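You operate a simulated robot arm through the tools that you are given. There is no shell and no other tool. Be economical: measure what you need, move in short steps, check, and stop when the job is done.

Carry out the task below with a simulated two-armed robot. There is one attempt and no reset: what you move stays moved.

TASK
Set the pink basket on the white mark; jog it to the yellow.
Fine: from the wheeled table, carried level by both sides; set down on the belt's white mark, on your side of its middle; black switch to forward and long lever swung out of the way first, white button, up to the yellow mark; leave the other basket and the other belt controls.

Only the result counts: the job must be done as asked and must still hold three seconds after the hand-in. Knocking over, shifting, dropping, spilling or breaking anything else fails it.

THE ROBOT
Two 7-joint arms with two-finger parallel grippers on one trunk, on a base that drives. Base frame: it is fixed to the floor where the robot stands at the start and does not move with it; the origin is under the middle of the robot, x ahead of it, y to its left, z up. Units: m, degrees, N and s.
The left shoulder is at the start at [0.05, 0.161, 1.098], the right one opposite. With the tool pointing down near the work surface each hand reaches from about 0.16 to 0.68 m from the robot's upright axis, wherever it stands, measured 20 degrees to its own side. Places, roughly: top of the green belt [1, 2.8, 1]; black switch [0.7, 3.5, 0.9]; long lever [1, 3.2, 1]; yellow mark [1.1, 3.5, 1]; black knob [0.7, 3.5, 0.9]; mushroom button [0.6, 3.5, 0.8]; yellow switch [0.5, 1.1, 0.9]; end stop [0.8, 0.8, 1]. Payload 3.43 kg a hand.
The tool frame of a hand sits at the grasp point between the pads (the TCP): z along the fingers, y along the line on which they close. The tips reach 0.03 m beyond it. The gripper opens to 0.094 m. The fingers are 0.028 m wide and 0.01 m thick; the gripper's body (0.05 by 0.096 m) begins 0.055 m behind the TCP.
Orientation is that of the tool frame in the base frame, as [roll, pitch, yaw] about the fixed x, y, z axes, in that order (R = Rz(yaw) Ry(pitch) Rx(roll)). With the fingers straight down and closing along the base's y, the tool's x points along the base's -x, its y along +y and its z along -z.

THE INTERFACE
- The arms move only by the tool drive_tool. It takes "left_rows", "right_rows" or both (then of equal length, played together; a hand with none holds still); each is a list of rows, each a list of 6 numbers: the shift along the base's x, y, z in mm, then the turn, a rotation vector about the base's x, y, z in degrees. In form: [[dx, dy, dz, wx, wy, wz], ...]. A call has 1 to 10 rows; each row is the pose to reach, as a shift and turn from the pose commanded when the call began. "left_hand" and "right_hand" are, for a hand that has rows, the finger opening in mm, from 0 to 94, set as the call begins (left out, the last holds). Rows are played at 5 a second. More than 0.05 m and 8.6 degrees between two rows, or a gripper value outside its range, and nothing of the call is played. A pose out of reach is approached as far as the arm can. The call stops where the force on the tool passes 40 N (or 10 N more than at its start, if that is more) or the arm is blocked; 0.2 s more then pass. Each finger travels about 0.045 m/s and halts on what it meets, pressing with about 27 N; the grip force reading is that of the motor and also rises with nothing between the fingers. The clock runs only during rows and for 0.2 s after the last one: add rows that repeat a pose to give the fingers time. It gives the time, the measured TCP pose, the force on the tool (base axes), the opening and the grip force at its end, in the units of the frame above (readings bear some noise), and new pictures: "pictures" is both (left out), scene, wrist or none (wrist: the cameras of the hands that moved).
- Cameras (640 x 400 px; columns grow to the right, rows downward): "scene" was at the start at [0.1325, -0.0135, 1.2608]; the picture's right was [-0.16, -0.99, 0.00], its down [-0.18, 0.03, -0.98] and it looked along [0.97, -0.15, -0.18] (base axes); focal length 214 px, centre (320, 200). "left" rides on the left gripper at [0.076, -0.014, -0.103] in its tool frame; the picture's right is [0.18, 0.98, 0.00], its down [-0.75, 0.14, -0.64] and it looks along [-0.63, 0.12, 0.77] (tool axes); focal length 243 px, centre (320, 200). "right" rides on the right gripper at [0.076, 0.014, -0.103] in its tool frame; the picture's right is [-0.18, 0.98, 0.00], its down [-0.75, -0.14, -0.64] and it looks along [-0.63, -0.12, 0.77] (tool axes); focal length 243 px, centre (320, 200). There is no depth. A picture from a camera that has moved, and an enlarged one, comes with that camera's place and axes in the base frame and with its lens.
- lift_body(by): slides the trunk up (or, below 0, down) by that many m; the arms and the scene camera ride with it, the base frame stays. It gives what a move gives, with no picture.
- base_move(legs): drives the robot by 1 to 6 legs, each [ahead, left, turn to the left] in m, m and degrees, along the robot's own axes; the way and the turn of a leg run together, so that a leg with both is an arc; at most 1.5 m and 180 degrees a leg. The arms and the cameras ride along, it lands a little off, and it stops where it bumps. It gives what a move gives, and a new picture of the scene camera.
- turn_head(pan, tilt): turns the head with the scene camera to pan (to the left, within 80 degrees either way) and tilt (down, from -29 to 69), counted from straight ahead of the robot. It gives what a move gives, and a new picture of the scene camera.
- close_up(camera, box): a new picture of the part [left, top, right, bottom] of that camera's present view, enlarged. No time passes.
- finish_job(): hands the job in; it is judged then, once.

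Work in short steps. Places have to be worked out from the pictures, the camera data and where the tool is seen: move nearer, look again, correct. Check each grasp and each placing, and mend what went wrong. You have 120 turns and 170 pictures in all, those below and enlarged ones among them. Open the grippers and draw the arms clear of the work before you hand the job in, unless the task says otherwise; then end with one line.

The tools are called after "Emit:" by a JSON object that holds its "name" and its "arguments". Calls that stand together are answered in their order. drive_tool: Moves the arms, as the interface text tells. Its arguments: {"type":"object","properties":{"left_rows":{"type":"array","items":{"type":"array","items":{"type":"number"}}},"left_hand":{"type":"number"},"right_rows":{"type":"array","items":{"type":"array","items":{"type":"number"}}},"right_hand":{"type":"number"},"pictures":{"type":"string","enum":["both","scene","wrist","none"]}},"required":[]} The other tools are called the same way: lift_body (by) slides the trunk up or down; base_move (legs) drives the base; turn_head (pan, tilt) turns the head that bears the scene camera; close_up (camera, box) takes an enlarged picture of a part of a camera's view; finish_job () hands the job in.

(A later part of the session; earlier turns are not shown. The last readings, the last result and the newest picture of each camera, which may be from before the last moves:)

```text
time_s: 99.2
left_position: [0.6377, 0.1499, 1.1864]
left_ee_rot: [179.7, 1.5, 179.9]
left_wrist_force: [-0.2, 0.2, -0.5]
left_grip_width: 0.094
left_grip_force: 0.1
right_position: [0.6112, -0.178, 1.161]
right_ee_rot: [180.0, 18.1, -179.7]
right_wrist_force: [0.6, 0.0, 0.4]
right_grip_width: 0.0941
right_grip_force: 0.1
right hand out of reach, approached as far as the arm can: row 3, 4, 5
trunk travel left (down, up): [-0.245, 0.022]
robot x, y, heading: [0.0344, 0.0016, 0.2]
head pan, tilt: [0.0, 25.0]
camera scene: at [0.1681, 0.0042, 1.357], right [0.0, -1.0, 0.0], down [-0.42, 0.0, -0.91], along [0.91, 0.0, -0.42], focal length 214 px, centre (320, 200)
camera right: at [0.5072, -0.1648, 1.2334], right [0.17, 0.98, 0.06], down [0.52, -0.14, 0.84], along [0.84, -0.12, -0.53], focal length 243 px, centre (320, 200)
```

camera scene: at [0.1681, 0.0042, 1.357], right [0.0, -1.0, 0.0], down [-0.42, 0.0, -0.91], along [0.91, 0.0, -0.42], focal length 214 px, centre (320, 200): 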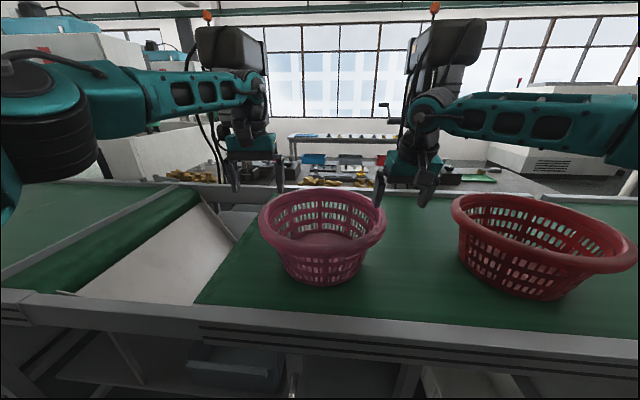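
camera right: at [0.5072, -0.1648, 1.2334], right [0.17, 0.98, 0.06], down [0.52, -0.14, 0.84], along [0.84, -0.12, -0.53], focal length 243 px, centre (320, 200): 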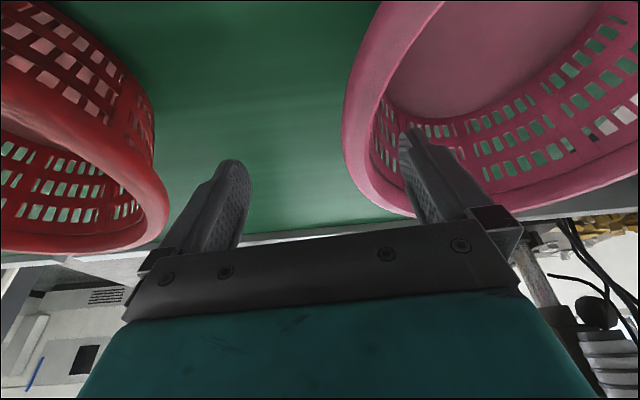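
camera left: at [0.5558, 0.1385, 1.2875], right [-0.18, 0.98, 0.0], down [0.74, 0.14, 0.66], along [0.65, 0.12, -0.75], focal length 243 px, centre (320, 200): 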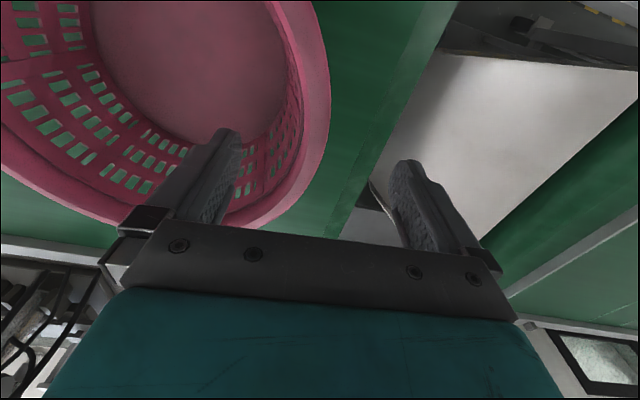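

Going a bit lower and inward with the right hand, where the reach should suffice.

Emit:
{"name": "drive_tool", "arguments": {"right_rows": [[5, 10, -8, 0, 0, 0], [10, 20, -16, 0, 0, 0], [20, 30, -24, 0, 0, 0]], "pictures": "both"}}

```text
time_s: 100.0
left_position: [0.6369, 0.1489, 1.1866]
left_ee_rot: [179.8, 1.5, 179.9]
left_wrist_force: [0.3, -0.9, 0.1]
left_grip_width: 0.0941
left_grip_force: 0.1
right_position: [0.6066, -0.1704, 1.1374]
right_ee_rot: [-180.0, 18.1, -179.9]
right_wrist_force: [-0.2, -0.7, -0.4]
right_grip_width: 0.0941
right_grip_force: 0.0
right hand out of reach, approached as far as the arm can: row 1, 2, 3
trunk travel left (down, up): [-0.245, 0.022]
robot x, y, heading: [0.0378, 0.0028, 0.1]
head pan, tilt: [0.0, 25.0]
camera scene: at [0.1682, 0.0042, 1.357], right [0.0, -1.0, 0.0], down [-0.42, 0.0, -0.91], along [0.91, 0.0, -0.42], focal length 214 px, centre (320, 200)
camera right: at [0.5016, -0.1576, 1.2105], right [0.17, 0.98, 0.06], down [0.52, -0.14, 0.84], along [0.84, -0.12, -0.53], focal length 243 px, centre (320, 200)
```

scene: 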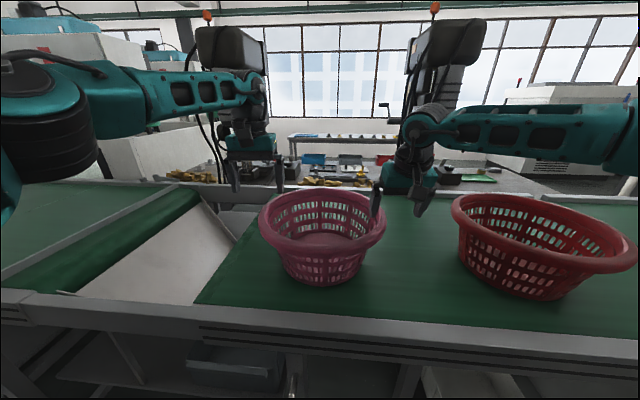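
right: 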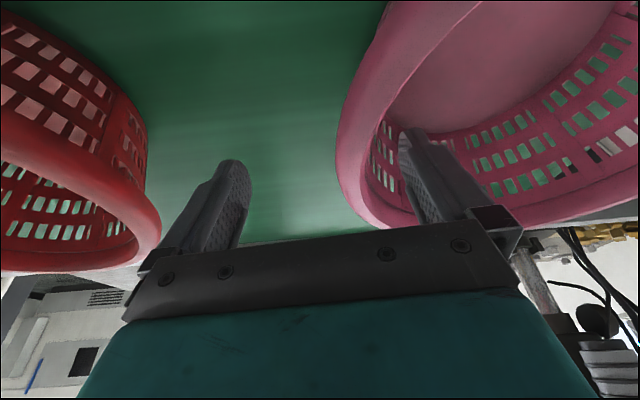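

Lowering doesn't help, so the right arm seems limited inward rather than in distance. I'll raise it and shift the base left ~7 cm so the right side is easier.

Emit:
{"name": "drive_tool", "arguments": {"right_rows": [[0, -10, 40, 0, 0, 0], [0, -10, 70, 0, 0, 0]], "pictures": "none"}}

Emit:
{"name": "base_move", "arguments": {"legs": [[-0.015, 0.08, 0]]}}

Emit:
{"name": "drive_tool", "arguments": {"left_rows": [[0, -25, 0, 0, 0, 0], [5, -50, 0, 0, 0, 0], [10, -80, 0, 0, 0, 0], [10, -80, 0, 0, 0, 0]], "right_rows": [[10, -10, -10, 0, 0, 0], [20, -25, -25, 0, 0, 0], [35, -42, -45, 0, 0, 0], [50, -50, -55, 0, 0, 0]], "pictures": "none"}}

```text
time_s: 100.6
left_position: [0.6379, 0.1509, 1.186]
left_ee_rot: [179.9, 1.5, 179.9]
left_wrist_force: [0.1, 0.3, -0.1]
left_grip_width: 0.0939
left_grip_force: 0.1
right_position: [0.6067, -0.1814, 1.206]
right_ee_rot: [-180.0, 18.1, -179.8]
right_wrist_force: [0.0, -0.3, 0.5]
right_grip_width: 0.0941
right_grip_force: 0.0
trunk travel left (down, up): [-0.245, 0.022]
robot x, y, heading: [0.0356, 0.0032, 0.1]
head pan, tilt: [0.0, 25.0]
```

```text
time_s: 101.7
left_position: [0.6218, 0.2336, 1.186]
left_ee_rot: [179.8, 1.4, 179.9]
left_wrist_force: [0.4, 0.4, -0.7]
left_grip_width: 0.094
left_grip_force: 0.0
right_position: [0.5891, -0.0993, 1.206]
right_ee_rot: [180.0, 18.1, -179.8]
right_wrist_force: [-0.9, 0.0, 0.2]
right_grip_width: 0.094
right_grip_force: 0.0
trunk travel left (down, up): [-0.245, 0.022]
robot x, y, heading: [0.0209, 0.087, -0.1]
head pan, tilt: [0.0, 25.0]
camera scene: at [0.1524, 0.087, 1.3571], right [0.01, -1.0, 0.0], down [-0.42, 0.0, -0.91], along [0.91, 0.0, -0.42], focal length 214 px, centre (320, 200)
```

scene: 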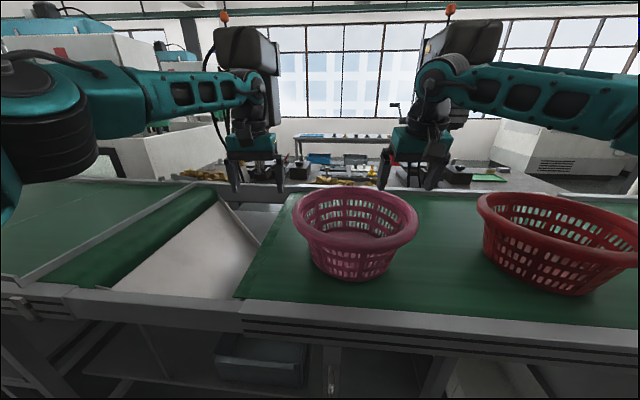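

```text
time_s: 102.7
left_position: [0.6279, 0.1518, 1.1864]
left_ee_rot: [179.8, 1.4, 179.9]
left_wrist_force: [-0.2, 0.1, 0.6]
left_grip_width: 0.0942
left_grip_force: 0.0
right_position: [0.6354, -0.1502, 1.15]
right_ee_rot: [-179.9, 18.2, -179.6]
right_wrist_force: [-0.5, 0.1, 0.4]
right_grip_width: 0.0939
right_grip_force: 0.0
right hand out of reach, approached as far as the arm can: row 4
trunk travel left (down, up): [-0.245, 0.022]
robot x, y, heading: [0.0213, 0.0863, 0.3]
head pan, tilt: [0.0, 25.0]
```

Now both hands are near the right places. I'll check with the wrist pictures.

Emit:
{"name": "drive_tool", "arguments": {"left_rows": [[10, 0, -10, 0, 0, 0], [10, 0, -30, 0, 0, 0]], "right_rows": [[0, 0, 0, 0, 0, 0], [0, 0, 0, 0, 0, 0]], "pictures": "both"}}

```text
time_s: 103.3
left_position: [0.6364, 0.1539, 1.1561]
left_ee_rot: [179.8, 1.5, 180.0]
left_wrist_force: [0.6, 0.0, -0.1]
left_grip_width: 0.094
left_grip_force: 0.2
left hand out of reach, approached as far as the arm can: row 1, 2
right_position: [0.6356, -0.1511, 1.1501]
right_ee_rot: [179.9, 18.1, -179.8]
right_wrist_force: [0.0, 0.6, 0.6]
right_grip_width: 0.0941
right_grip_force: 0.0
trunk travel left (down, up): [-0.245, 0.022]
robot x, y, heading: [0.0185, 0.0858, 0.4]
head pan, tilt: [0.0, 25.0]
camera scene: at [0.1532, 0.0866, 1.357], right [0.01, -1.0, 0.0], down [-0.42, 0.0, -0.91], along [0.91, 0.0, -0.42], focal length 214 px, centre (320, 200)
camera right: at [0.5322, -0.1383, 1.2238], right [0.17, 0.98, 0.06], down [0.52, -0.14, 0.84], along [0.84, -0.11, -0.53], focal length 243 px, centre (320, 200)
camera left: at [0.5561, 0.1398, 1.2566], right [-0.18, 0.98, 0.0], down [0.74, 0.14, 0.66], along [0.65, 0.12, -0.75], focal length 243 px, centre (320, 200)
```

scene: 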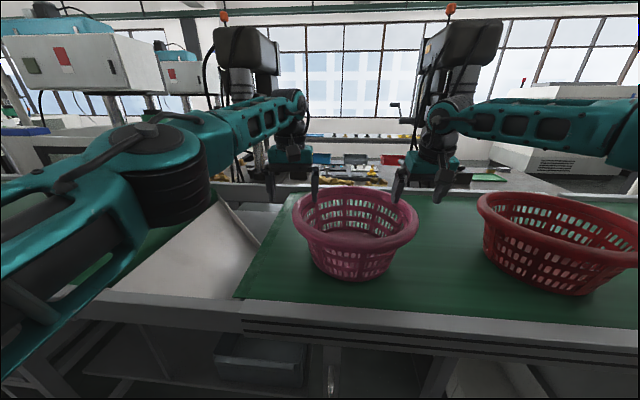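
right: 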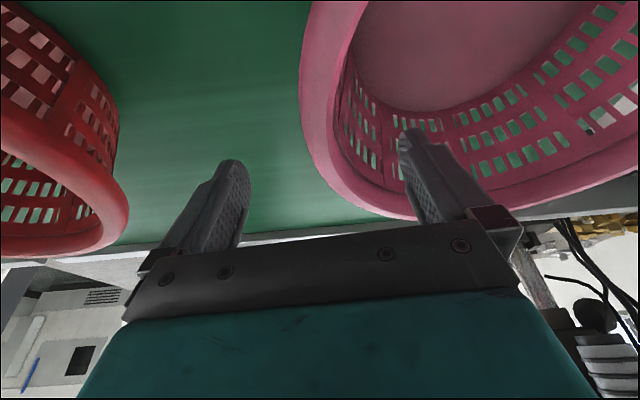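
left: 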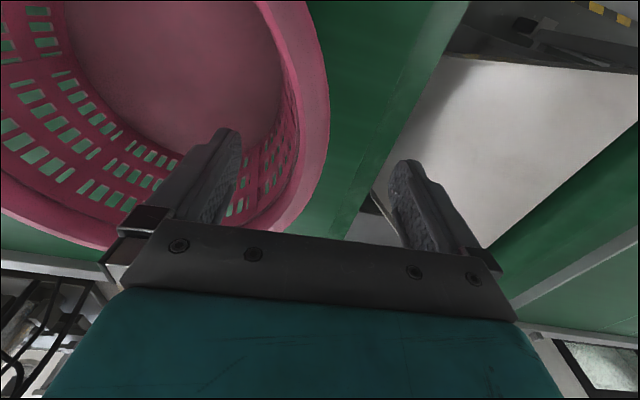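

Rim centres: right y ≈ -0.143, left y ≈ 0.148. Both hands straddle the rim; descending around it.

Emit:
{"name": "drive_tool", "arguments": {"left_rows": [[0, -4, -15, 0, 0, 0], [0, -6, -30, 0, 0, 0], [0, -6, -45, 0, 0, 0], [0, -6, -58, 0, 0, 0], [0, -6, -68, 0, 0, 0]], "right_rows": [[0, 4, -15, 0, 0, 0], [0, 6, -30, 0, 0, 0], [0, 6, -45, 0, 0, 0], [0, 6, -56, 0, 0, 0], [0, 6, -64, 0, 0, 0]], "pictures": "both"}}

```text
time_s: 104.5
left_position: [0.635, 0.1477, 1.0872]
left_ee_rot: [179.7, 1.4, 179.9]
left_wrist_force: [-1.0, -0.3, -0.8]
left_grip_width: 0.0939
left_grip_force: 0.1
right_position: [0.6304, -0.1479, 1.0871]
right_ee_rot: [179.9, 18.2, -179.7]
right_wrist_force: [0.6, -0.5, -0.1]
right_grip_width: 0.0941
right_grip_force: 0.0
right hand out of reach, approached as far as the arm can: row 2, 3, 4, 5
trunk travel left (down, up): [-0.245, 0.022]
robot x, y, heading: [0.0186, 0.0863, 0.0]
head pan, tilt: [0.0, 25.0]
camera scene: at [0.1528, 0.0863, 1.357], right [0.01, -1.0, 0.0], down [-0.42, 0.0, -0.91], along [0.91, 0.0, -0.42], focal length 214 px, centre (320, 200)
camera right: at [0.5263, -0.1354, 1.1599], right [0.17, 0.98, 0.06], down [0.52, -0.14, 0.84], along [0.84, -0.11, -0.53], focal length 243 px, centre (320, 200)
camera left: at [0.5558, 0.1335, 1.1877], right [-0.18, 0.98, 0.0], down [0.74, 0.14, 0.66], along [0.65, 0.12, -0.75], focal length 243 px, centre (320, 200)
```

scene: 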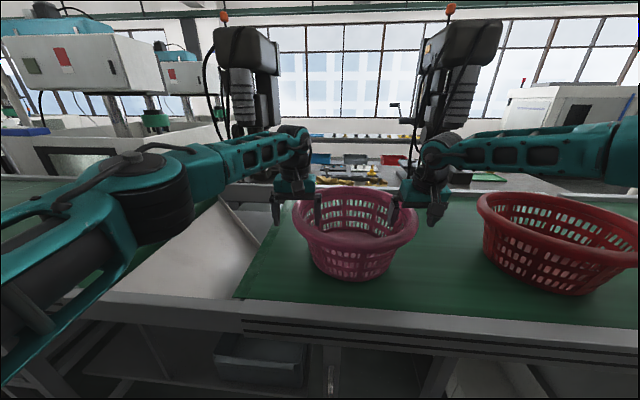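
right: 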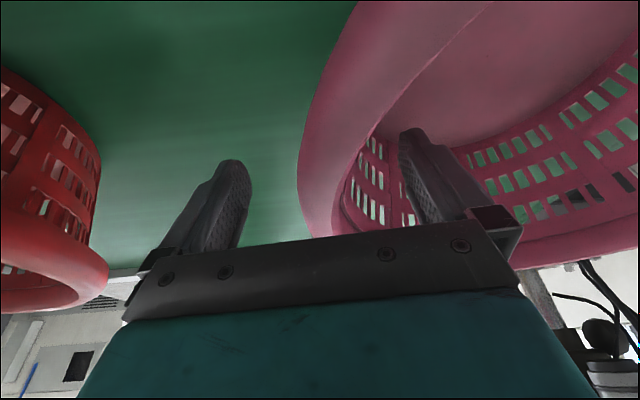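
left: 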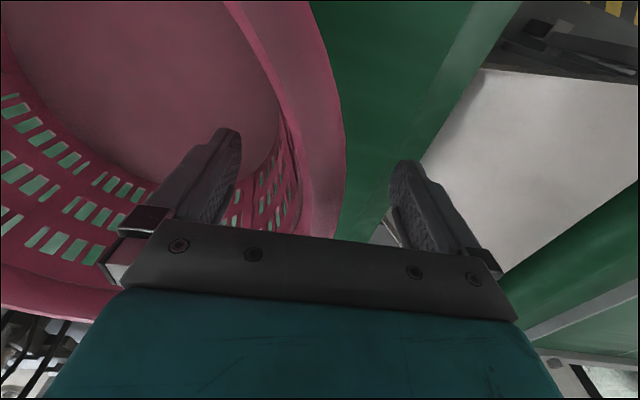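

Both rims are between the fingers; closing both hands.

Emit:
{"name": "drive_tool", "arguments": {"left_rows": [[0, 0, -4, 0, 0, 0], [0, 0, -4, 0, 0, 0], [0, 0, -4, 0, 0, 0], [0, 0, -4, 0, 0, 0], [0, 0, -4, 0, 0, 0], [0, 0, -4, 0, 0, 0]], "right_rows": [[0, 0, -4, 0, 0, 0], [0, 0, -4, 0, 0, 0], [0, 0, -4, 0, 0, 0], [0, 0, -4, 0, 0, 0], [0, 0, -4, 0, 0, 0], [0, 0, -4, 0, 0, 0]], "left_hand": 0, "right_hand": 0, "pictures": "both"}}

```text
time_s: 105.9
left_position: [0.635, 0.1436, 1.0848]
left_ee_rot: [-179.7, 1.4, 179.8]
left_wrist_force: [0.9, -27.0, 1.8]
left_grip_width: 0.0375
left_grip_force: 27.0
right_position: [0.6277, -0.144, 1.0849]
right_ee_rot: [179.5, 18.2, -179.8]
right_wrist_force: [0.5, 26.2, 0.8]
right_grip_width: 0.0357
right_grip_force: 26.9
trunk travel left (down, up): [-0.245, 0.022]
robot x, y, heading: [0.0186, 0.0815, 0.5]
head pan, tilt: [0.0, 25.0]
camera scene: at [0.1525, 0.0864, 1.3571], right [0.01, -1.0, 0.0], down [-0.42, 0.0, -0.91], along [0.91, 0.0, -0.42], focal length 214 px, centre (320, 200)
camera right: at [0.5251, -0.1328, 1.1578], right [0.17, 0.98, 0.07], down [0.52, -0.14, 0.84], along [0.84, -0.11, -0.53], focal length 243 px, centre (320, 200)
camera left: at [0.5551, 0.1313, 1.1851], right [-0.18, 0.98, -0.01], down [0.74, 0.14, 0.66], along [0.65, 0.11, -0.75], focal length 243 px, centre (320, 200)
```

scene: 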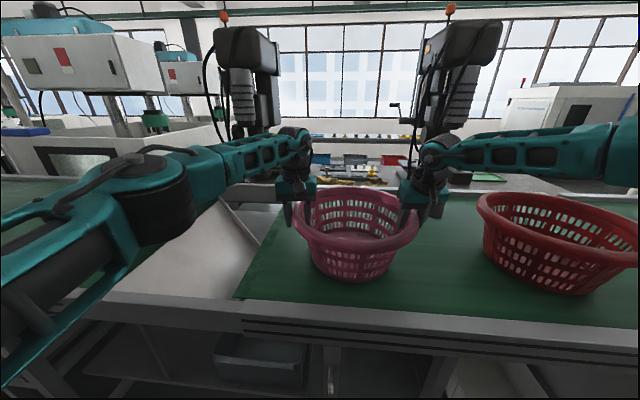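
right: 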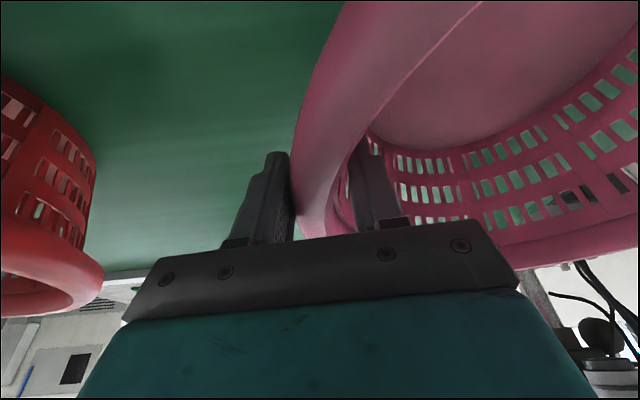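
left: 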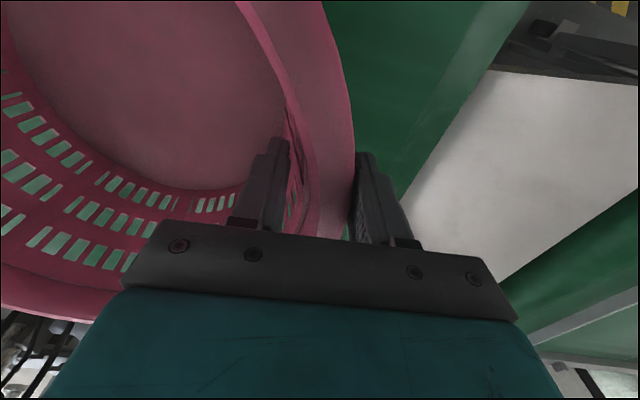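

Both sides are gripped. I'll ease the hands inward slightly and lift together in small steps.

Emit:
{"name": "drive_tool", "arguments": {"left_rows": [[0, -2, 4, 0, 0, 0], [0, -3, 12, 0, 0, 0], [-3, -3, 22, 0, 0, 0], [-8, -3, 34, 0, 0, 0], [-15, -3, 46, 0, 0, 0]], "right_rows": [[0, 2, 4, 0, 0, 0], [0, 3, 12, 0, 0, 0], [-3, 3, 22, 0, 0, 0], [-8, 3, 34, 0, 0, 0], [-15, 3, 46, 0, 0, 0]], "pictures": "scene"}}

```text
time_s: 107.1
left_position: [0.6211, 0.1493, 1.1315]
left_ee_rot: [179.4, 1.4, -179.7]
left_wrist_force: [-0.4, 17.9, -0.7]
left_grip_width: 0.024
left_grip_force: 27.5
right_position: [0.6153, -0.1478, 1.1285]
right_ee_rot: [-179.5, 18.0, 179.7]
right_wrist_force: [0.8, -18.3, -1.8]
right_grip_width: 0.0251
right_grip_force: 27.3
trunk travel left (down, up): [-0.245, 0.022]
robot x, y, heading: [0.0222, 0.0873, 0.2]
head pan, tilt: [0.0, 25.0]
camera scene: at [0.1522, 0.0865, 1.3571], right [0.01, -1.0, 0.0], down [-0.42, 0.0, -0.91], along [0.91, 0.0, -0.42], focal length 214 px, centre (320, 200)
```

scene: 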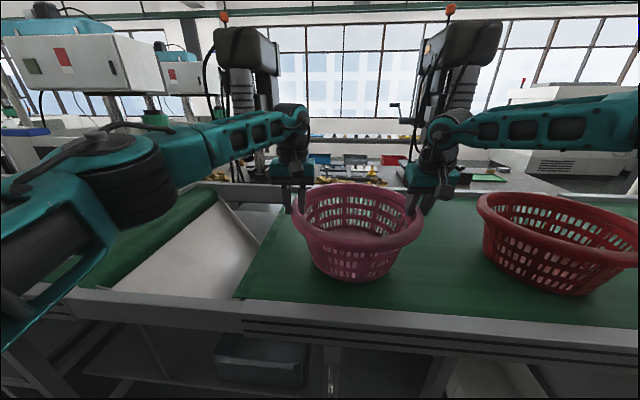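

The grip width shrank from 37 to 24 mm and the basket may not have risen. Checking the wrist cameras.

Emit:
{"name": "close_up", "arguments": {"camera": "left", "box": [0, 0, 640, 400]}}

Emit:
{"name": "close_up", "arguments": {"camera": "scene", "box": [240, 150, 480, 300]}}

```text
1.00 times, centred on (320, 200) of left
camera zoom: at [0.5408, 0.134, 1.2312], right [-0.19, 0.98, 0.01], down [0.74, 0.14, 0.66], along [0.65, 0.13, -0.75], focal length 243 px, centre (320, 200)
```

zoom: 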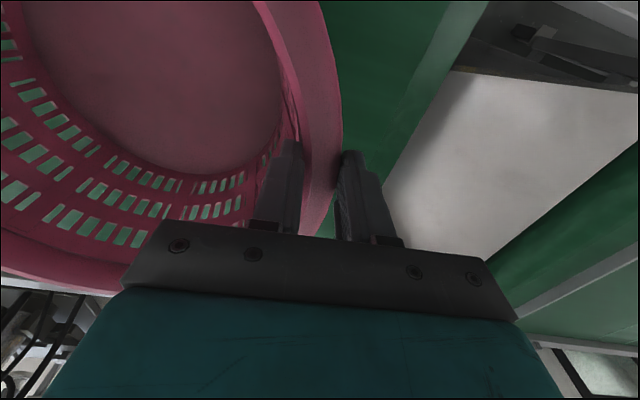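

```text
2.67 times, centred on (360, 225) of scene
camera zoom: at [0.1522, 0.0865, 1.3571], right [0.01, -1.0, 0.0], down [-0.42, 0.0, -0.91], along [0.91, 0.0, -0.42], focal length 572 px, centre (213, 133)
```

zoom: 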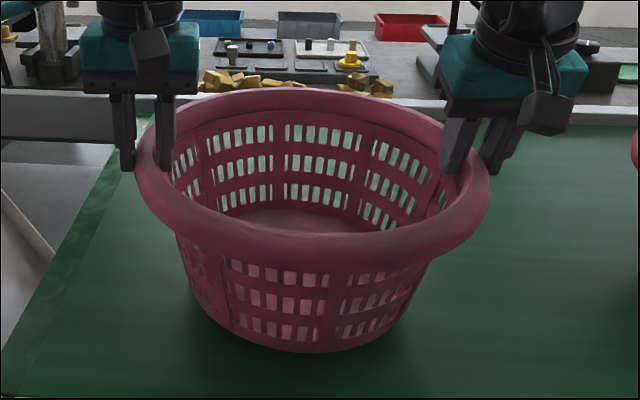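

The pads were wedged on the sloping wall and slid up the rim. I'll lower a little, open, tilt each hand ~14° so the fingers follow the wall's slope, and grip deeper.

Emit:
{"name": "drive_tool", "arguments": {"left_rows": [[3, 0, -6, 0, 0, 0], [6, 0, -12, 0, 0, 0], [8, 0, -18, 0, 0, 0]], "right_rows": [[3, 0, -6, 0, 0, 0], [6, 0, -12, 0, 0, 0], [8, 0, -18, 0, 0, 0]], "pictures": "none"}}

Emit:
{"name": "drive_tool", "arguments": {"left_rows": [[0, 0, 0, 0, 0, 0], [0, 0, 0, 0, 0, 0], [0, 0, 0, 0, 0, 0], [0, 0, 0, 0, 0, 0], [0, 0, 0, 0, 0, 0]], "right_rows": [[0, 0, 0, 0, 0, 0], [0, 0, 0, 0, 0, 0], [0, 0, 0, 0, 0, 0], [0, 0, 0, 0, 0, 0], [0, 0, 0, 0, 0, 0]], "left_hand": 94, "right_hand": 94, "pictures": "both"}}

```text
time_s: 107.9
left_position: [0.6311, 0.1482, 1.1126]
left_ee_rot: [179.4, 1.6, -179.7]
left_wrist_force: [-1.7, 28.2, -0.1]
left_grip_width: 0.0242
left_grip_force: 26.7
right_position: [0.6224, -0.1485, 1.1113]
right_ee_rot: [-179.5, 17.9, 179.9]
right_wrist_force: [1.0, -28.3, -2.1]
right_grip_width: 0.0255
right_grip_force: 26.5
trunk travel left (down, up): [-0.245, 0.022]
robot x, y, heading: [0.0168, 0.0847, 0.1]
head pan, tilt: [0.0, 25.0]
```

```text
time_s: 109.1
left_position: [0.6293, 0.1438, 1.111]
left_ee_rot: [179.8, 1.5, 180.0]
left_wrist_force: [1.1, 0.0, 0.0]
left_grip_width: 0.0939
left_grip_force: 0.1
right_position: [0.6236, -0.1452, 1.1126]
right_ee_rot: [179.9, 18.1, -179.8]
right_wrist_force: [0.0, 0.3, 0.3]
right_grip_width: 0.0939
right_grip_force: 0.0
trunk travel left (down, up): [-0.245, 0.022]
robot x, y, heading: [0.0197, 0.0845, 0.2]
head pan, tilt: [0.0, 25.0]
camera scene: at [0.1526, 0.0863, 1.357], right [0.01, -1.0, 0.0], down [-0.42, 0.0, -0.91], along [0.91, 0.0, -0.42], focal length 214 px, centre (320, 200)
camera right: at [0.5195, -0.1312, 1.1851], right [0.17, 0.98, 0.06], down [0.52, -0.14, 0.84], along [0.84, -0.11, -0.53], focal length 243 px, centre (320, 200)
camera left: at [0.5486, 0.1307, 1.2125], right [-0.18, 0.98, 0.0], down [0.74, 0.14, 0.66], along [0.65, 0.12, -0.75], focal length 243 px, centre (320, 200)
```

scene: 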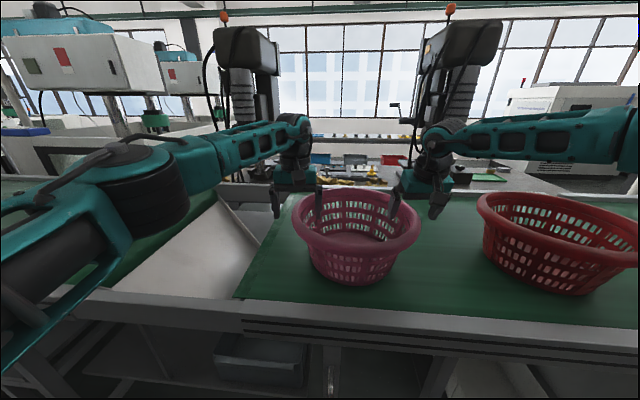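
right: 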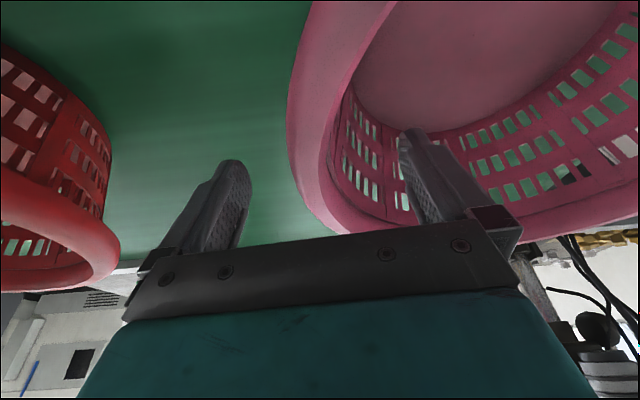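
left: 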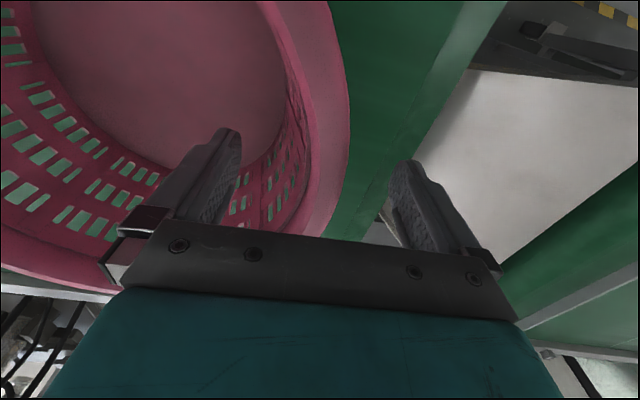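

Basket is intact on the table. I'll tilt the hands to follow the wall and go ~35 mm deeper.

Emit:
{"name": "drive_tool", "arguments": {"left_rows": [[2, 0, 5, -5, 0, 0], [4, 0, 5, -10, 0, 0], [6, 0, 0, -14, 0, 0], [6, 0, -14, -14, 0, 0], [6, 0, -26, -14, 0, 0], [6, 0, -36, -14, 0, 0]], "right_rows": [[2, 0, 5, 5, 0, 0], [4, 0, 5, 10, 0, 0], [6, 0, 0, 14, 0, 0], [6, 0, -14, 14, 0, 0], [6, 0, -26, 14, 0, 0], [6, 0, -36, 14, 0, 0]], "pictures": "wrist"}}

```text
time_s: 110.5
left_position: [0.6335, 0.143, 1.077]
left_ee_rot: [-166.1, 1.5, -179.6]
left_wrist_force: [-0.6, -0.1, 0.4]
left_grip_width: 0.0941
left_grip_force: 0.1
right_position: [0.6298, -0.1458, 1.0754]
right_ee_rot: [165.3, 17.7, 175.7]
right_wrist_force: [-0.4, 0.2, 0.1]
right_grip_width: 0.094
right_grip_force: 0.2
trunk travel left (down, up): [-0.245, 0.022]
robot x, y, heading: [0.0192, 0.0835, 0.1]
head pan, tilt: [0.0, 25.0]
camera right: at [0.5261, -0.1503, 1.1496], right [0.17, 0.94, 0.29], down [0.52, -0.34, 0.79], along [0.84, 0.02, -0.55], focal length 243 px, centre (320, 200)
camera left: at [0.5532, 0.1555, 1.1776], right [-0.18, 0.95, -0.24], down [0.74, 0.29, 0.61], along [0.65, -0.07, -0.76], focal length 243 px, centre (320, 200)
```

right: 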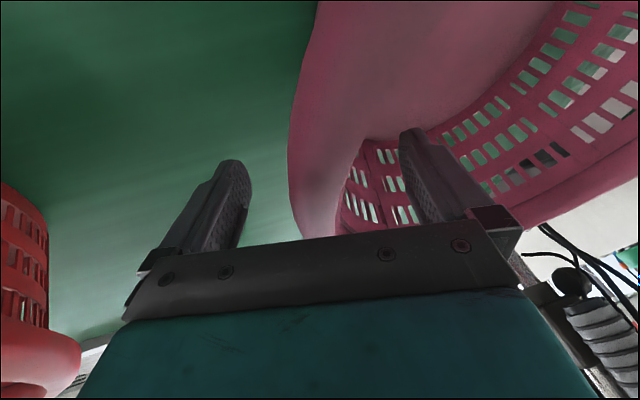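
left: 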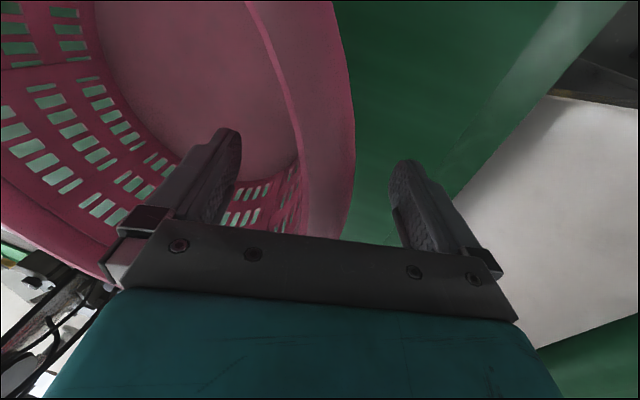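

Good alignment with the wall. Closing both hands.

Emit:
{"name": "drive_tool", "arguments": {"left_rows": [[0, 0, 0, 0, 0, 0], [0, 0, 0, 0, 0, 0], [0, 0, 0, 0, 0, 0], [0, 0, 0, 0, 0, 0], [0, 0, 0, 0, 0, 0], [0, 0, 0, 0, 0, 0], [0, 0, 0, 0, 0, 0]], "right_rows": [[0, 0, 0, 0, 0, 0], [0, 0, 0, 0, 0, 0], [0, 0, 0, 0, 0, 0], [0, 0, 0, 0, 0, 0], [0, 0, 0, 0, 0, 0], [0, 0, 0, 0, 0, 0], [0, 0, 0, 0, 0, 0]], "left_hand": 0, "right_hand": 0, "pictures": "none"}}

```text
time_s: 112.1
left_position: [0.6336, 0.1452, 1.0769]
left_ee_rot: [-166.3, 1.5, -179.5]
left_wrist_force: [-1.6, 9.9, 0.5]
left_grip_width: 0.0339
left_grip_force: 27.9
right_position: [0.6304, -0.1458, 1.0765]
right_ee_rot: [165.4, 17.6, 175.6]
right_wrist_force: [1.2, -8.1, 0.1]
right_grip_width: 0.0355
right_grip_force: 27.1
trunk travel left (down, up): [-0.245, 0.022]
robot x, y, heading: [0.0191, 0.0847, 0.4]
head pan, tilt: [0.0, 25.0]
```

Gripped at 34/35 mm with small, balanced forces. I'll lift 25 mm slowly and check.

Emit:
{"name": "drive_tool", "arguments": {"left_rows": [[0, 1, 5, 0, 0, 0], [0, 1, 10, 0, 0, 0], [0, 1, 15, 0, 0, 0], [0, 1, 20, 0, 0, 0], [0, 1, 25, 0, 0, 0]], "right_rows": [[0, -1, 5, 0, 0, 0], [0, -1, 10, 0, 0, 0], [0, -1, 15, 0, 0, 0], [0, -1, 20, 0, 0, 0], [0, -1, 25, 0, 0, 0]], "pictures": "both"}}

```text
time_s: 113.3
left_position: [0.6338, 0.1464, 1.1016]
left_ee_rot: [-166.2, 1.4, -179.8]
left_wrist_force: [-1.6, 6.6, -0.4]
left_grip_width: 0.0338
left_grip_force: 26.6
right_position: [0.6302, -0.1449, 1.1012]
right_ee_rot: [165.2, 17.6, 175.7]
right_wrist_force: [0.4, -7.4, -1.8]
right_grip_width: 0.0358
right_grip_force: 26.7
trunk travel left (down, up): [-0.245, 0.022]
robot x, y, heading: [0.0218, 0.0808, 0.2]
head pan, tilt: [0.0, 25.0]
camera scene: at [0.1527, 0.0863, 1.357], right [0.01, -1.0, 0.0], down [-0.42, 0.0, -0.91], along [0.91, 0.0, -0.42], focal length 214 px, centre (320, 200)
camera right: at [0.5267, -0.1512, 1.1755], right [0.17, 0.94, 0.29], down [0.52, -0.34, 0.79], along [0.84, 0.02, -0.54], focal length 243 px, centre (320, 200)
camera left: at [0.5543, 0.1567, 1.2023], right [-0.18, 0.95, -0.24], down [0.74, 0.29, 0.61], along [0.65, -0.06, -0.76], focal length 243 px, centre (320, 200)
```

scene: 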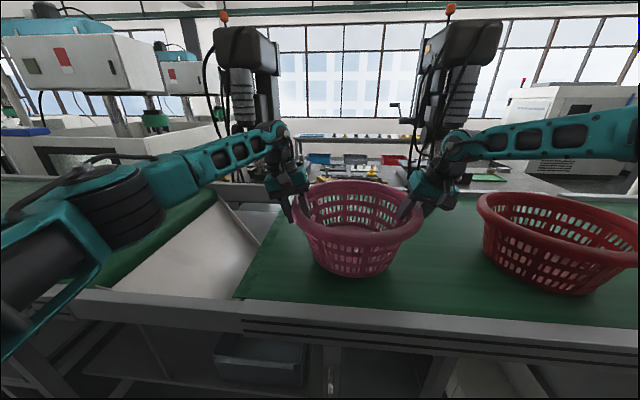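
right: 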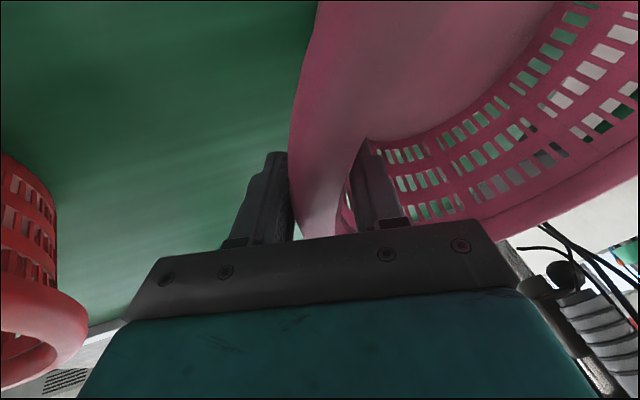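
left: 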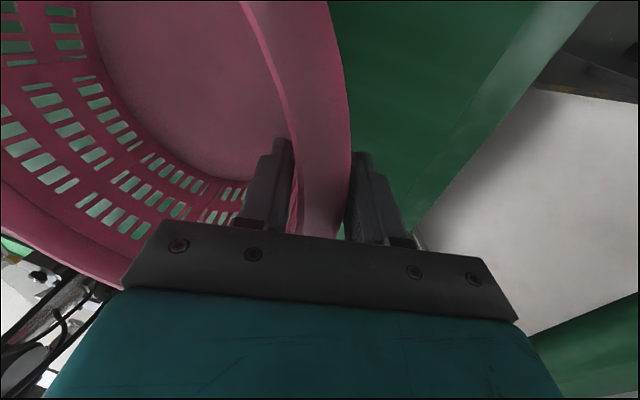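

It lifted cleanly and level with unchanged grip. Raising further, with a slight retract.

Emit:
{"name": "drive_tool", "arguments": {"left_rows": [[0, 0, 8, 0, 0, 0], [-6, 0, 18, 0, 0, 0], [-15, 0, 30, 0, 0, 0], [-26, 0, 42, 0, 0, 0], [-38, 0, 54, 0, 0, 0], [-50, 0, 65, 0, 0, 0], [-60, 0, 75, 0, 0, 0]], "right_rows": [[0, 0, 8, 0, 0, 0], [-6, 0, 18, 0, 0, 0], [-15, 0, 30, 0, 0, 0], [-26, 0, 42, 0, 0, 0], [-38, 0, 54, 0, 0, 0], [-50, 0, 65, 0, 0, 0], [-60, 0, 75, 0, 0, 0]], "pictures": "scene"}}

```text
time_s: 114.9
left_position: [0.5757, 0.1452, 1.1767]
left_ee_rot: [-166.1, 1.5, -179.8]
left_wrist_force: [-0.6, 4.5, -2.4]
left_grip_width: 0.0338
left_grip_force: 27.0
right_position: [0.5702, -0.1464, 1.1749]
right_ee_rot: [165.3, 17.6, 175.7]
right_wrist_force: [0.8, -5.5, 0.7]
right_grip_width: 0.0356
right_grip_force: 27.1
trunk travel left (down, up): [-0.245, 0.022]
robot x, y, heading: [0.0222, 0.0864, 0.3]
head pan, tilt: [0.0, 25.0]
camera scene: at [0.1523, 0.0863, 1.3571], right [0.01, -1.0, 0.0], down [-0.42, 0.0, -0.91], along [0.91, 0.0, -0.42], focal length 214 px, centre (320, 200)
```

scene: 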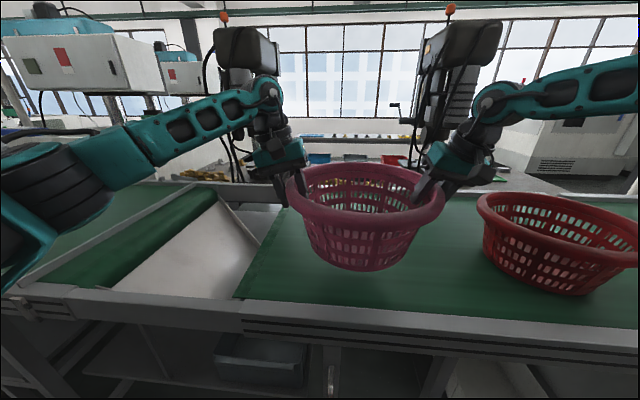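

Basket held level, 10 cm up. Backing straight out, then going left in stages.

Emit:
{"name": "base_move", "arguments": {"legs": [[-0.38, 0, 0], [0, 0.6, 0]]}}

```text
time_s: 120.3
left_position: [0.1973, 0.7498, 1.1764]
left_ee_rot: [-166.3, 1.5, 179.8]
left_wrist_force: [-2.7, -5.8, -1.4]
left_grip_width: 0.0338
left_grip_force: 27.1
right_position: [0.189, 0.459, 1.1746]
right_ee_rot: [165.4, 17.6, 175.2]
right_wrist_force: [1.0, 5.9, -1.3]
right_grip_width: 0.0355
right_grip_force: 27.1
trunk travel left (down, up): [-0.245, 0.022]
robot x, y, heading: [-0.3563, 0.6936, -0.3]
head pan, tilt: [0.0, 25.0]
camera scene: at [-0.2265, 0.6949, 1.357], right [0.0, -1.0, 0.0], down [-0.42, 0.0, -0.91], along [0.91, 0.0, -0.42], focal length 214 px, centre (320, 200)
```

scene: 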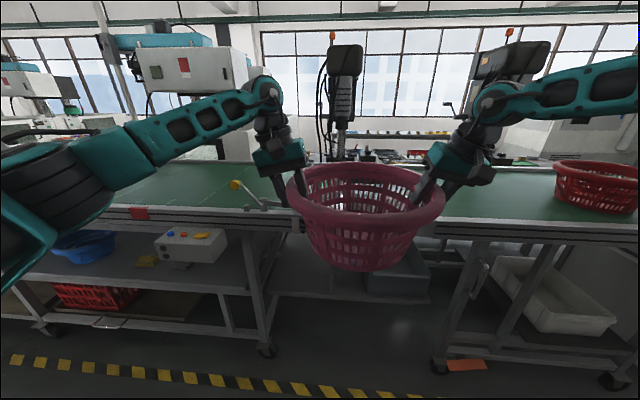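

Stable. Continuing left.

Emit:
{"name": "base_move", "arguments": {"legs": [[0, 1.5, 0], [0, 1.5, 0]]}}

```text
time_s: 134.8
left_position: [0.2446, 3.7501, 1.1763]
left_ee_rot: [-166.2, 1.4, 179.3]
left_wrist_force: [-1.5, 2.5, -1.0]
left_grip_width: 0.0337
left_grip_force: 27.1
right_position: [0.2337, 3.459, 1.1752]
right_ee_rot: [165.3, 17.7, 174.6]
right_wrist_force: [1.5, -3.1, -1.9]
right_grip_width: 0.0347
right_grip_force: 27.1
trunk travel left (down, up): [-0.245, 0.022]
robot x, y, heading: [-0.3114, 3.7002, -0.6]
head pan, tilt: [0.0, 25.0]
camera scene: at [-0.1804, 3.6992, 1.357], right [-0.01, -1.0, 0.0], down [-0.42, 0.01, -0.91], along [0.91, -0.01, -0.42], focal length 214 px, centre (320, 200)
```

scene: 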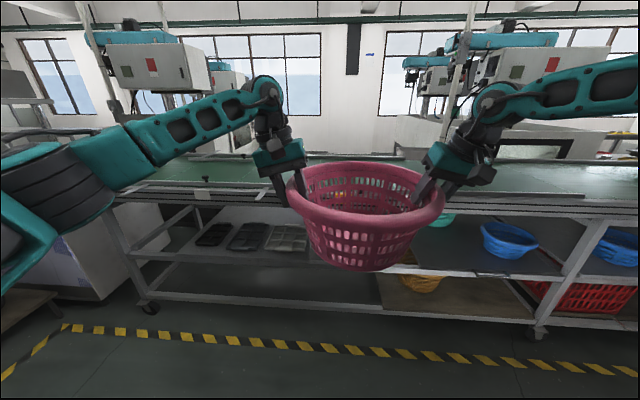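

White mark is at roughly y ≈ 4.23–4.27. I'll move left and somewhat closer, then measure again.

Emit:
{"name": "base_move", "arguments": {"legs": [[0, 0.62, 0.6], [0.2, 0, 0]]}}

Emit:
{"name": "close_up", "arguments": {"camera": "scene", "box": [180, 130, 480, 280]}}

```text
time_s: 139.6
left_position: [0.4475, 4.3931, 1.1763]
left_ee_rot: [-166.2, 1.4, -179.7]
left_wrist_force: [-2.9, 0.5, -1.1]
left_grip_width: 0.0337
left_grip_force: 27.1
right_position: [0.4415, 4.1004, 1.1744]
right_ee_rot: [165.3, 17.6, 175.6]
right_wrist_force: [2.2, -0.3, -0.9]
right_grip_width: 0.0348
right_grip_force: 27.0
trunk travel left (down, up): [-0.245, 0.022]
robot x, y, heading: [-0.1159, 4.3345, 0.2]
head pan, tilt: [0.0, 25.0]
camera scene: at [0.0242, 4.3343, 1.3569], right [0.0, -1.0, 0.0], down [-0.42, 0.0, -0.91], along [0.91, 0.0, -0.42], focal length 214 px, centre (320, 200)
```

scene: 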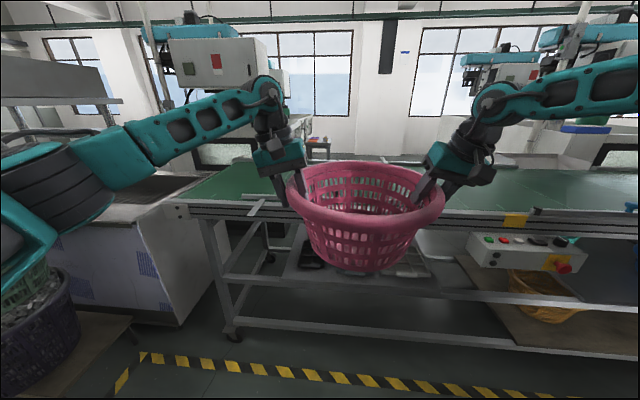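

```text
2.13 times, centred on (330, 205) of scene
camera zoom: at [0.0242, 4.3343, 1.3569], right [0.0, -1.0, 0.0], down [-0.42, 0.0, -0.91], along [0.91, 0.0, -0.42], focal length 458 px, centre (299, 189)
```

zoom: 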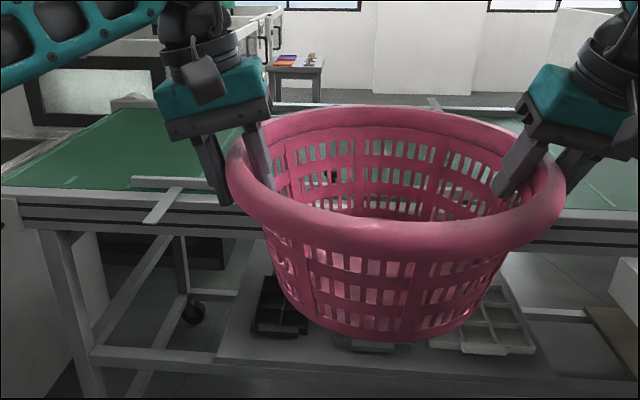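

The rail is skewed about 5° (x grows with y): the white mark is at ≈ (0.82, 4.28), so the belt middle there is x ≈ 1.1. My target for the basket centre is ≈ (1.04, 4.26). First I'll raise the basket to clear the guide rail and knob.

Emit:
{"name": "lift_body", "arguments": {"by": 0.02}}

Emit:
{"name": "drive_tool", "arguments": {"left_rows": [[0, 0, 10, 0, 0, 0], [-5, 0, 20, 0, 0, 0], [-10, 0, 30, 0, 0, 0]], "right_rows": [[0, 0, 10, 0, 0, 0], [-5, 0, 20, 0, 0, 0], [-10, 0, 30, 0, 0, 0]], "pictures": "none"}}

Emit:
{"name": "turn_head", "arguments": {"pan": 12, "tilt": 25}}

```text
time_s: 140.2
left_position: [0.4473, 4.3914, 1.1958]
left_ee_rot: [-166.2, 1.4, -179.7]
left_wrist_force: [-2.6, -1.4, -2.1]
left_grip_width: 0.0335
left_grip_force: 26.5
right_position: [0.4412, 4.1007, 1.1941]
right_ee_rot: [165.3, 17.6, 175.5]
right_wrist_force: [2.9, 1.4, -1.2]
right_grip_width: 0.0348
right_grip_force: 27.2
trunk travel left (down, up): [-0.265, 0.002]
robot x, y, heading: [-0.1088, 4.3324, 0.3]
head pan, tilt: [0.0, 25.0]
```

```text
time_s: 141.0
left_position: [0.4362, 4.3939, 1.2269]
left_ee_rot: [-166.2, 1.4, -180.0]
left_wrist_force: [-2.8, -5.4, -1.2]
left_grip_width: 0.0336
left_grip_force: 26.7
right_position: [0.4311, 4.102, 1.2239]
right_ee_rot: [165.2, 17.6, 175.6]
right_wrist_force: [2.1, 5.4, -2.5]
right_grip_width: 0.0351
right_grip_force: 26.7
trunk travel left (down, up): [-0.265, 0.002]
robot x, y, heading: [-0.1085, 4.3332, 0.1]
head pan, tilt: [0.0, 25.0]
```

```text
time_s: 141.8
left_position: [0.4372, 4.3943, 1.2258]
left_ee_rot: [-166.1, 1.4, -179.9]
left_wrist_force: [-3.1, -8.8, -1.1]
left_grip_width: 0.0333
left_grip_force: 27.2
right_position: [0.4304, 4.1023, 1.2241]
right_ee_rot: [165.1, 17.6, 175.6]
right_wrist_force: [2.8, 8.0, -1.1]
right_grip_width: 0.0349
right_grip_force: 26.7
trunk travel left (down, up): [-0.265, 0.002]
robot x, y, heading: [-0.1124, 4.3326, 0.1]
head pan, tilt: [12.0, 25.0]
camera scene: at [0.0213, 4.3534, 1.377], right [0.21, -0.98, 0.0], down [-0.41, -0.09, -0.91], along [0.89, 0.19, -0.42], focal length 214 px, centre (320, 200)
```

scene: 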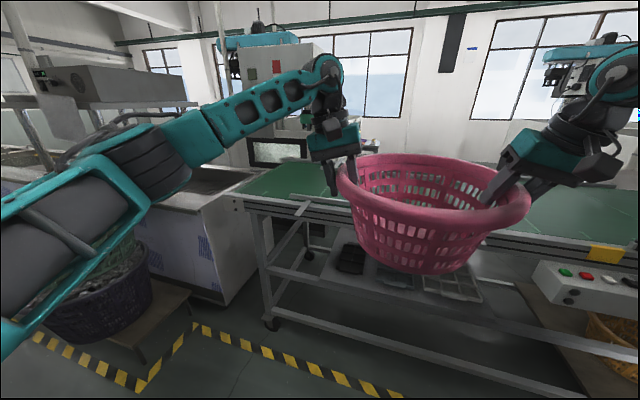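

Clear. Advancing over the rail in two steps.

Emit:
{"name": "base_move", "arguments": {"legs": [[0.33, 0.01, 0]]}}

Emit:
{"name": "turn_head", "arguments": {"pan": 0, "tilt": 40}}

```text
time_s: 144.0
left_position: [0.7671, 4.4028, 1.2258]
left_ee_rot: [-166.2, 1.4, -180.0]
left_wrist_force: [-2.6, -14.1, -1.3]
left_grip_width: 0.0337
left_grip_force: 26.9
right_position: [0.7597, 4.1091, 1.2245]
right_ee_rot: [165.3, 17.6, 175.4]
right_wrist_force: [3.0, 13.9, -0.6]
right_grip_width: 0.0351
right_grip_force: 27.4
trunk travel left (down, up): [-0.265, 0.002]
robot x, y, heading: [0.2153, 4.3408, -0.2]
head pan, tilt: [12.0, 25.0]
camera scene: at [0.3504, 4.3639, 1.3769], right [0.21, -0.98, 0.0], down [-0.41, -0.09, -0.91], along [0.89, 0.19, -0.42], focal length 214 px, centre (320, 200)
```

scene: 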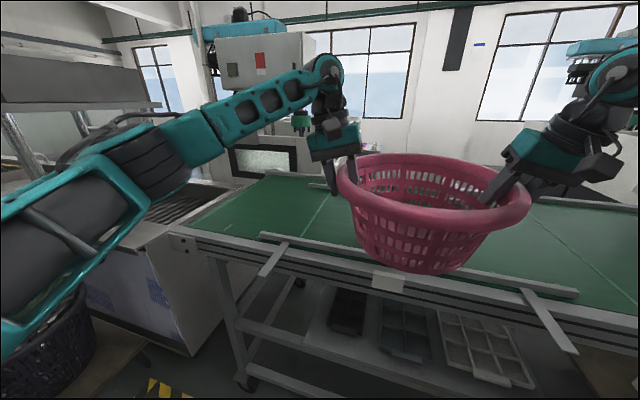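

```text
time_s: 144.7
left_position: [0.7658, 4.4025, 1.2251]
left_ee_rot: [-166.2, 1.5, -180.0]
left_wrist_force: [-2.7, -1.9, -1.2]
left_grip_width: 0.0333
left_grip_force: 27.3
right_position: [0.7588, 4.1107, 1.226]
right_ee_rot: [165.2, 17.6, 175.4]
right_wrist_force: [2.2, 1.9, -0.7]
right_grip_width: 0.0345
right_grip_force: 26.7
trunk travel left (down, up): [-0.265, 0.002]
robot x, y, heading: [0.2172, 4.3424, 0.2]
head pan, tilt: [0.0, 40.0]
camera scene: at [0.3447, 4.3448, 1.3538], right [0.0, -1.0, 0.0], down [-0.64, 0.0, -0.77], along [0.77, 0.0, -0.64], focal length 214 px, centre (320, 200)
```

scene: 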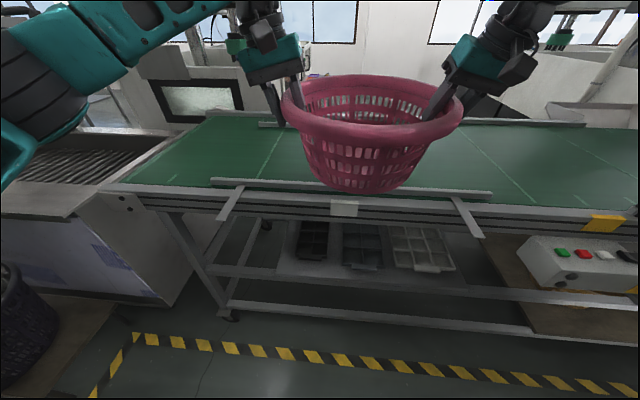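

White mark is confirmed at (0.812, 4.273), and the guides sit at x ≈ 0.87 and 1.39 (middle ≈ 1.13). Target centre is (1.05, 4.255). Advancing another 0.22 m.

Emit:
{"name": "base_move", "arguments": {"legs": [[0.22, 0, 0]]}}

```text
time_s: 146.4
left_position: [0.9879, 4.4006, 1.2258]
left_ee_rot: [-166.2, 1.4, 179.9]
left_wrist_force: [-1.7, -1.4, -2.4]
left_grip_width: 0.0335
left_grip_force: 27.4
right_position: [0.9792, 4.1091, 1.2249]
right_ee_rot: [165.3, 17.4, 175.3]
right_wrist_force: [1.8, 2.0, -0.3]
right_grip_width: 0.0349
right_grip_force: 27.0
trunk travel left (down, up): [-0.265, 0.002]
robot x, y, heading: [0.4382, 4.3416, 0.0]
head pan, tilt: [0.0, 40.0]
camera scene: at [0.5666, 4.3443, 1.3536], right [0.0, -1.0, 0.0], down [-0.64, 0.0, -0.77], along [0.77, 0.0, -0.64], focal length 214 px, centre (320, 200)
```

scene: 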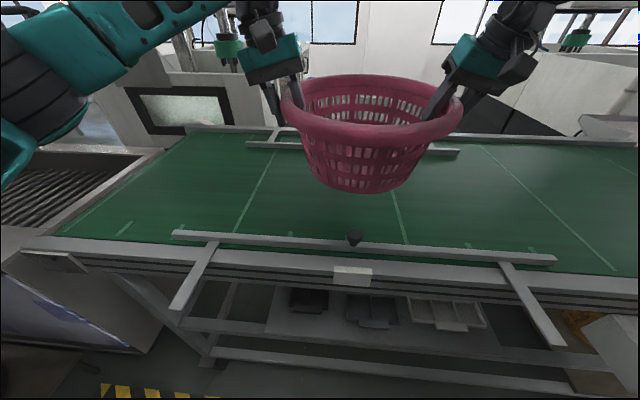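

y is right (4.255). Moving forward ~58 mm while lowering to just above the belt.

Emit:
{"name": "drive_tool", "arguments": {"left_rows": [[12, 0, -8, 0, 0, 0], [24, 0, -18, 0, 0, 0], [36, 0, -30, 0, 0, 0], [48, 0, -45, 0, 0, 0], [58, 0, -60, 0, 0, 0], [58, 0, -76, 0, 0, 0], [58, 0, -92, 0, 0, 0], [58, 0, -108, 0, 0, 0], [58, 0, -120, 0, 0, 0]], "right_rows": [[12, 0, -8, 0, 0, 0], [24, 0, -18, 0, 0, 0], [36, 0, -30, 0, 0, 0], [48, 0, -45, 0, 0, 0], [58, 0, -60, 0, 0, 0], [58, 0, -76, 0, 0, 0], [58, 0, -92, 0, 0, 0], [58, 0, -108, 0, 0, 0], [58, 0, -120, 0, 0, 0]], "pictures": "scene"}}

```text
time_s: 148.4
left_position: [1.046, 4.4008, 1.1041]
left_ee_rot: [-166.3, 1.5, 179.9]
left_wrist_force: [-1.5, 4.4, -2.3]
left_grip_width: 0.0337
left_grip_force: 26.6
right_position: [1.0367, 4.1083, 1.1063]
right_ee_rot: [165.3, 17.5, 175.2]
right_wrist_force: [2.5, -4.6, 1.1]
right_grip_width: 0.0347
right_grip_force: 27.0
trunk travel left (down, up): [-0.265, 0.002]
robot x, y, heading: [0.4408, 4.3413, 0.0]
head pan, tilt: [0.0, 40.0]
camera scene: at [0.5662, 4.3443, 1.3537], right [0.0, -1.0, 0.0], down [-0.64, 0.0, -0.77], along [0.77, 0.0, -0.64], focal length 214 px, centre (320, 200)
```

scene: 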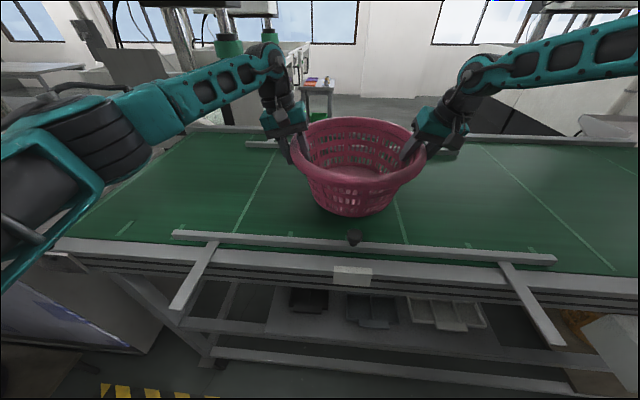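

Well placed. Lowering slowly onto the belt.

Emit:
{"name": "drive_tool", "arguments": {"left_rows": [[0, 0, -6, 0, 0, 0], [0, 0, -12, 0, 0, 0], [0, 0, -18, 0, 0, 0], [0, 0, -22, 0, 0, 0], [0, 0, -25, 0, 0, 0]], "right_rows": [[0, 0, -6, 0, 0, 0], [0, 0, -12, 0, 0, 0], [0, 0, -18, 0, 0, 0], [0, 0, -22, 0, 0, 0], [0, 0, -25, 0, 0, 0]], "pictures": "scene"}}

```text
time_s: 149.6
left_position: [1.045, 4.4005, 1.0828]
left_ee_rot: [-166.3, 1.5, 179.8]
left_wrist_force: [-1.7, 3.6, 0.6]
left_grip_width: 0.0334
left_grip_force: 27.1
right_position: [1.0374, 4.1086, 1.0816]
right_ee_rot: [165.2, 17.6, 175.2]
right_wrist_force: [1.8, -3.4, 1.4]
right_grip_width: 0.0343
right_grip_force: 26.9
trunk travel left (down, up): [-0.265, 0.002]
robot x, y, heading: [0.44, 4.3457, -0.2]
head pan, tilt: [0.0, 40.0]
camera scene: at [0.5655, 4.3443, 1.3538], right [0.0, -1.0, 0.0], down [-0.64, 0.0, -0.77], along [0.77, 0.0, -0.64], focal length 214 px, centre (320, 200)
```

scene: 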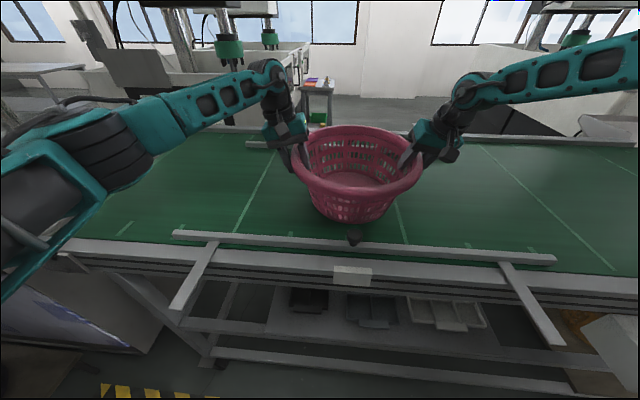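

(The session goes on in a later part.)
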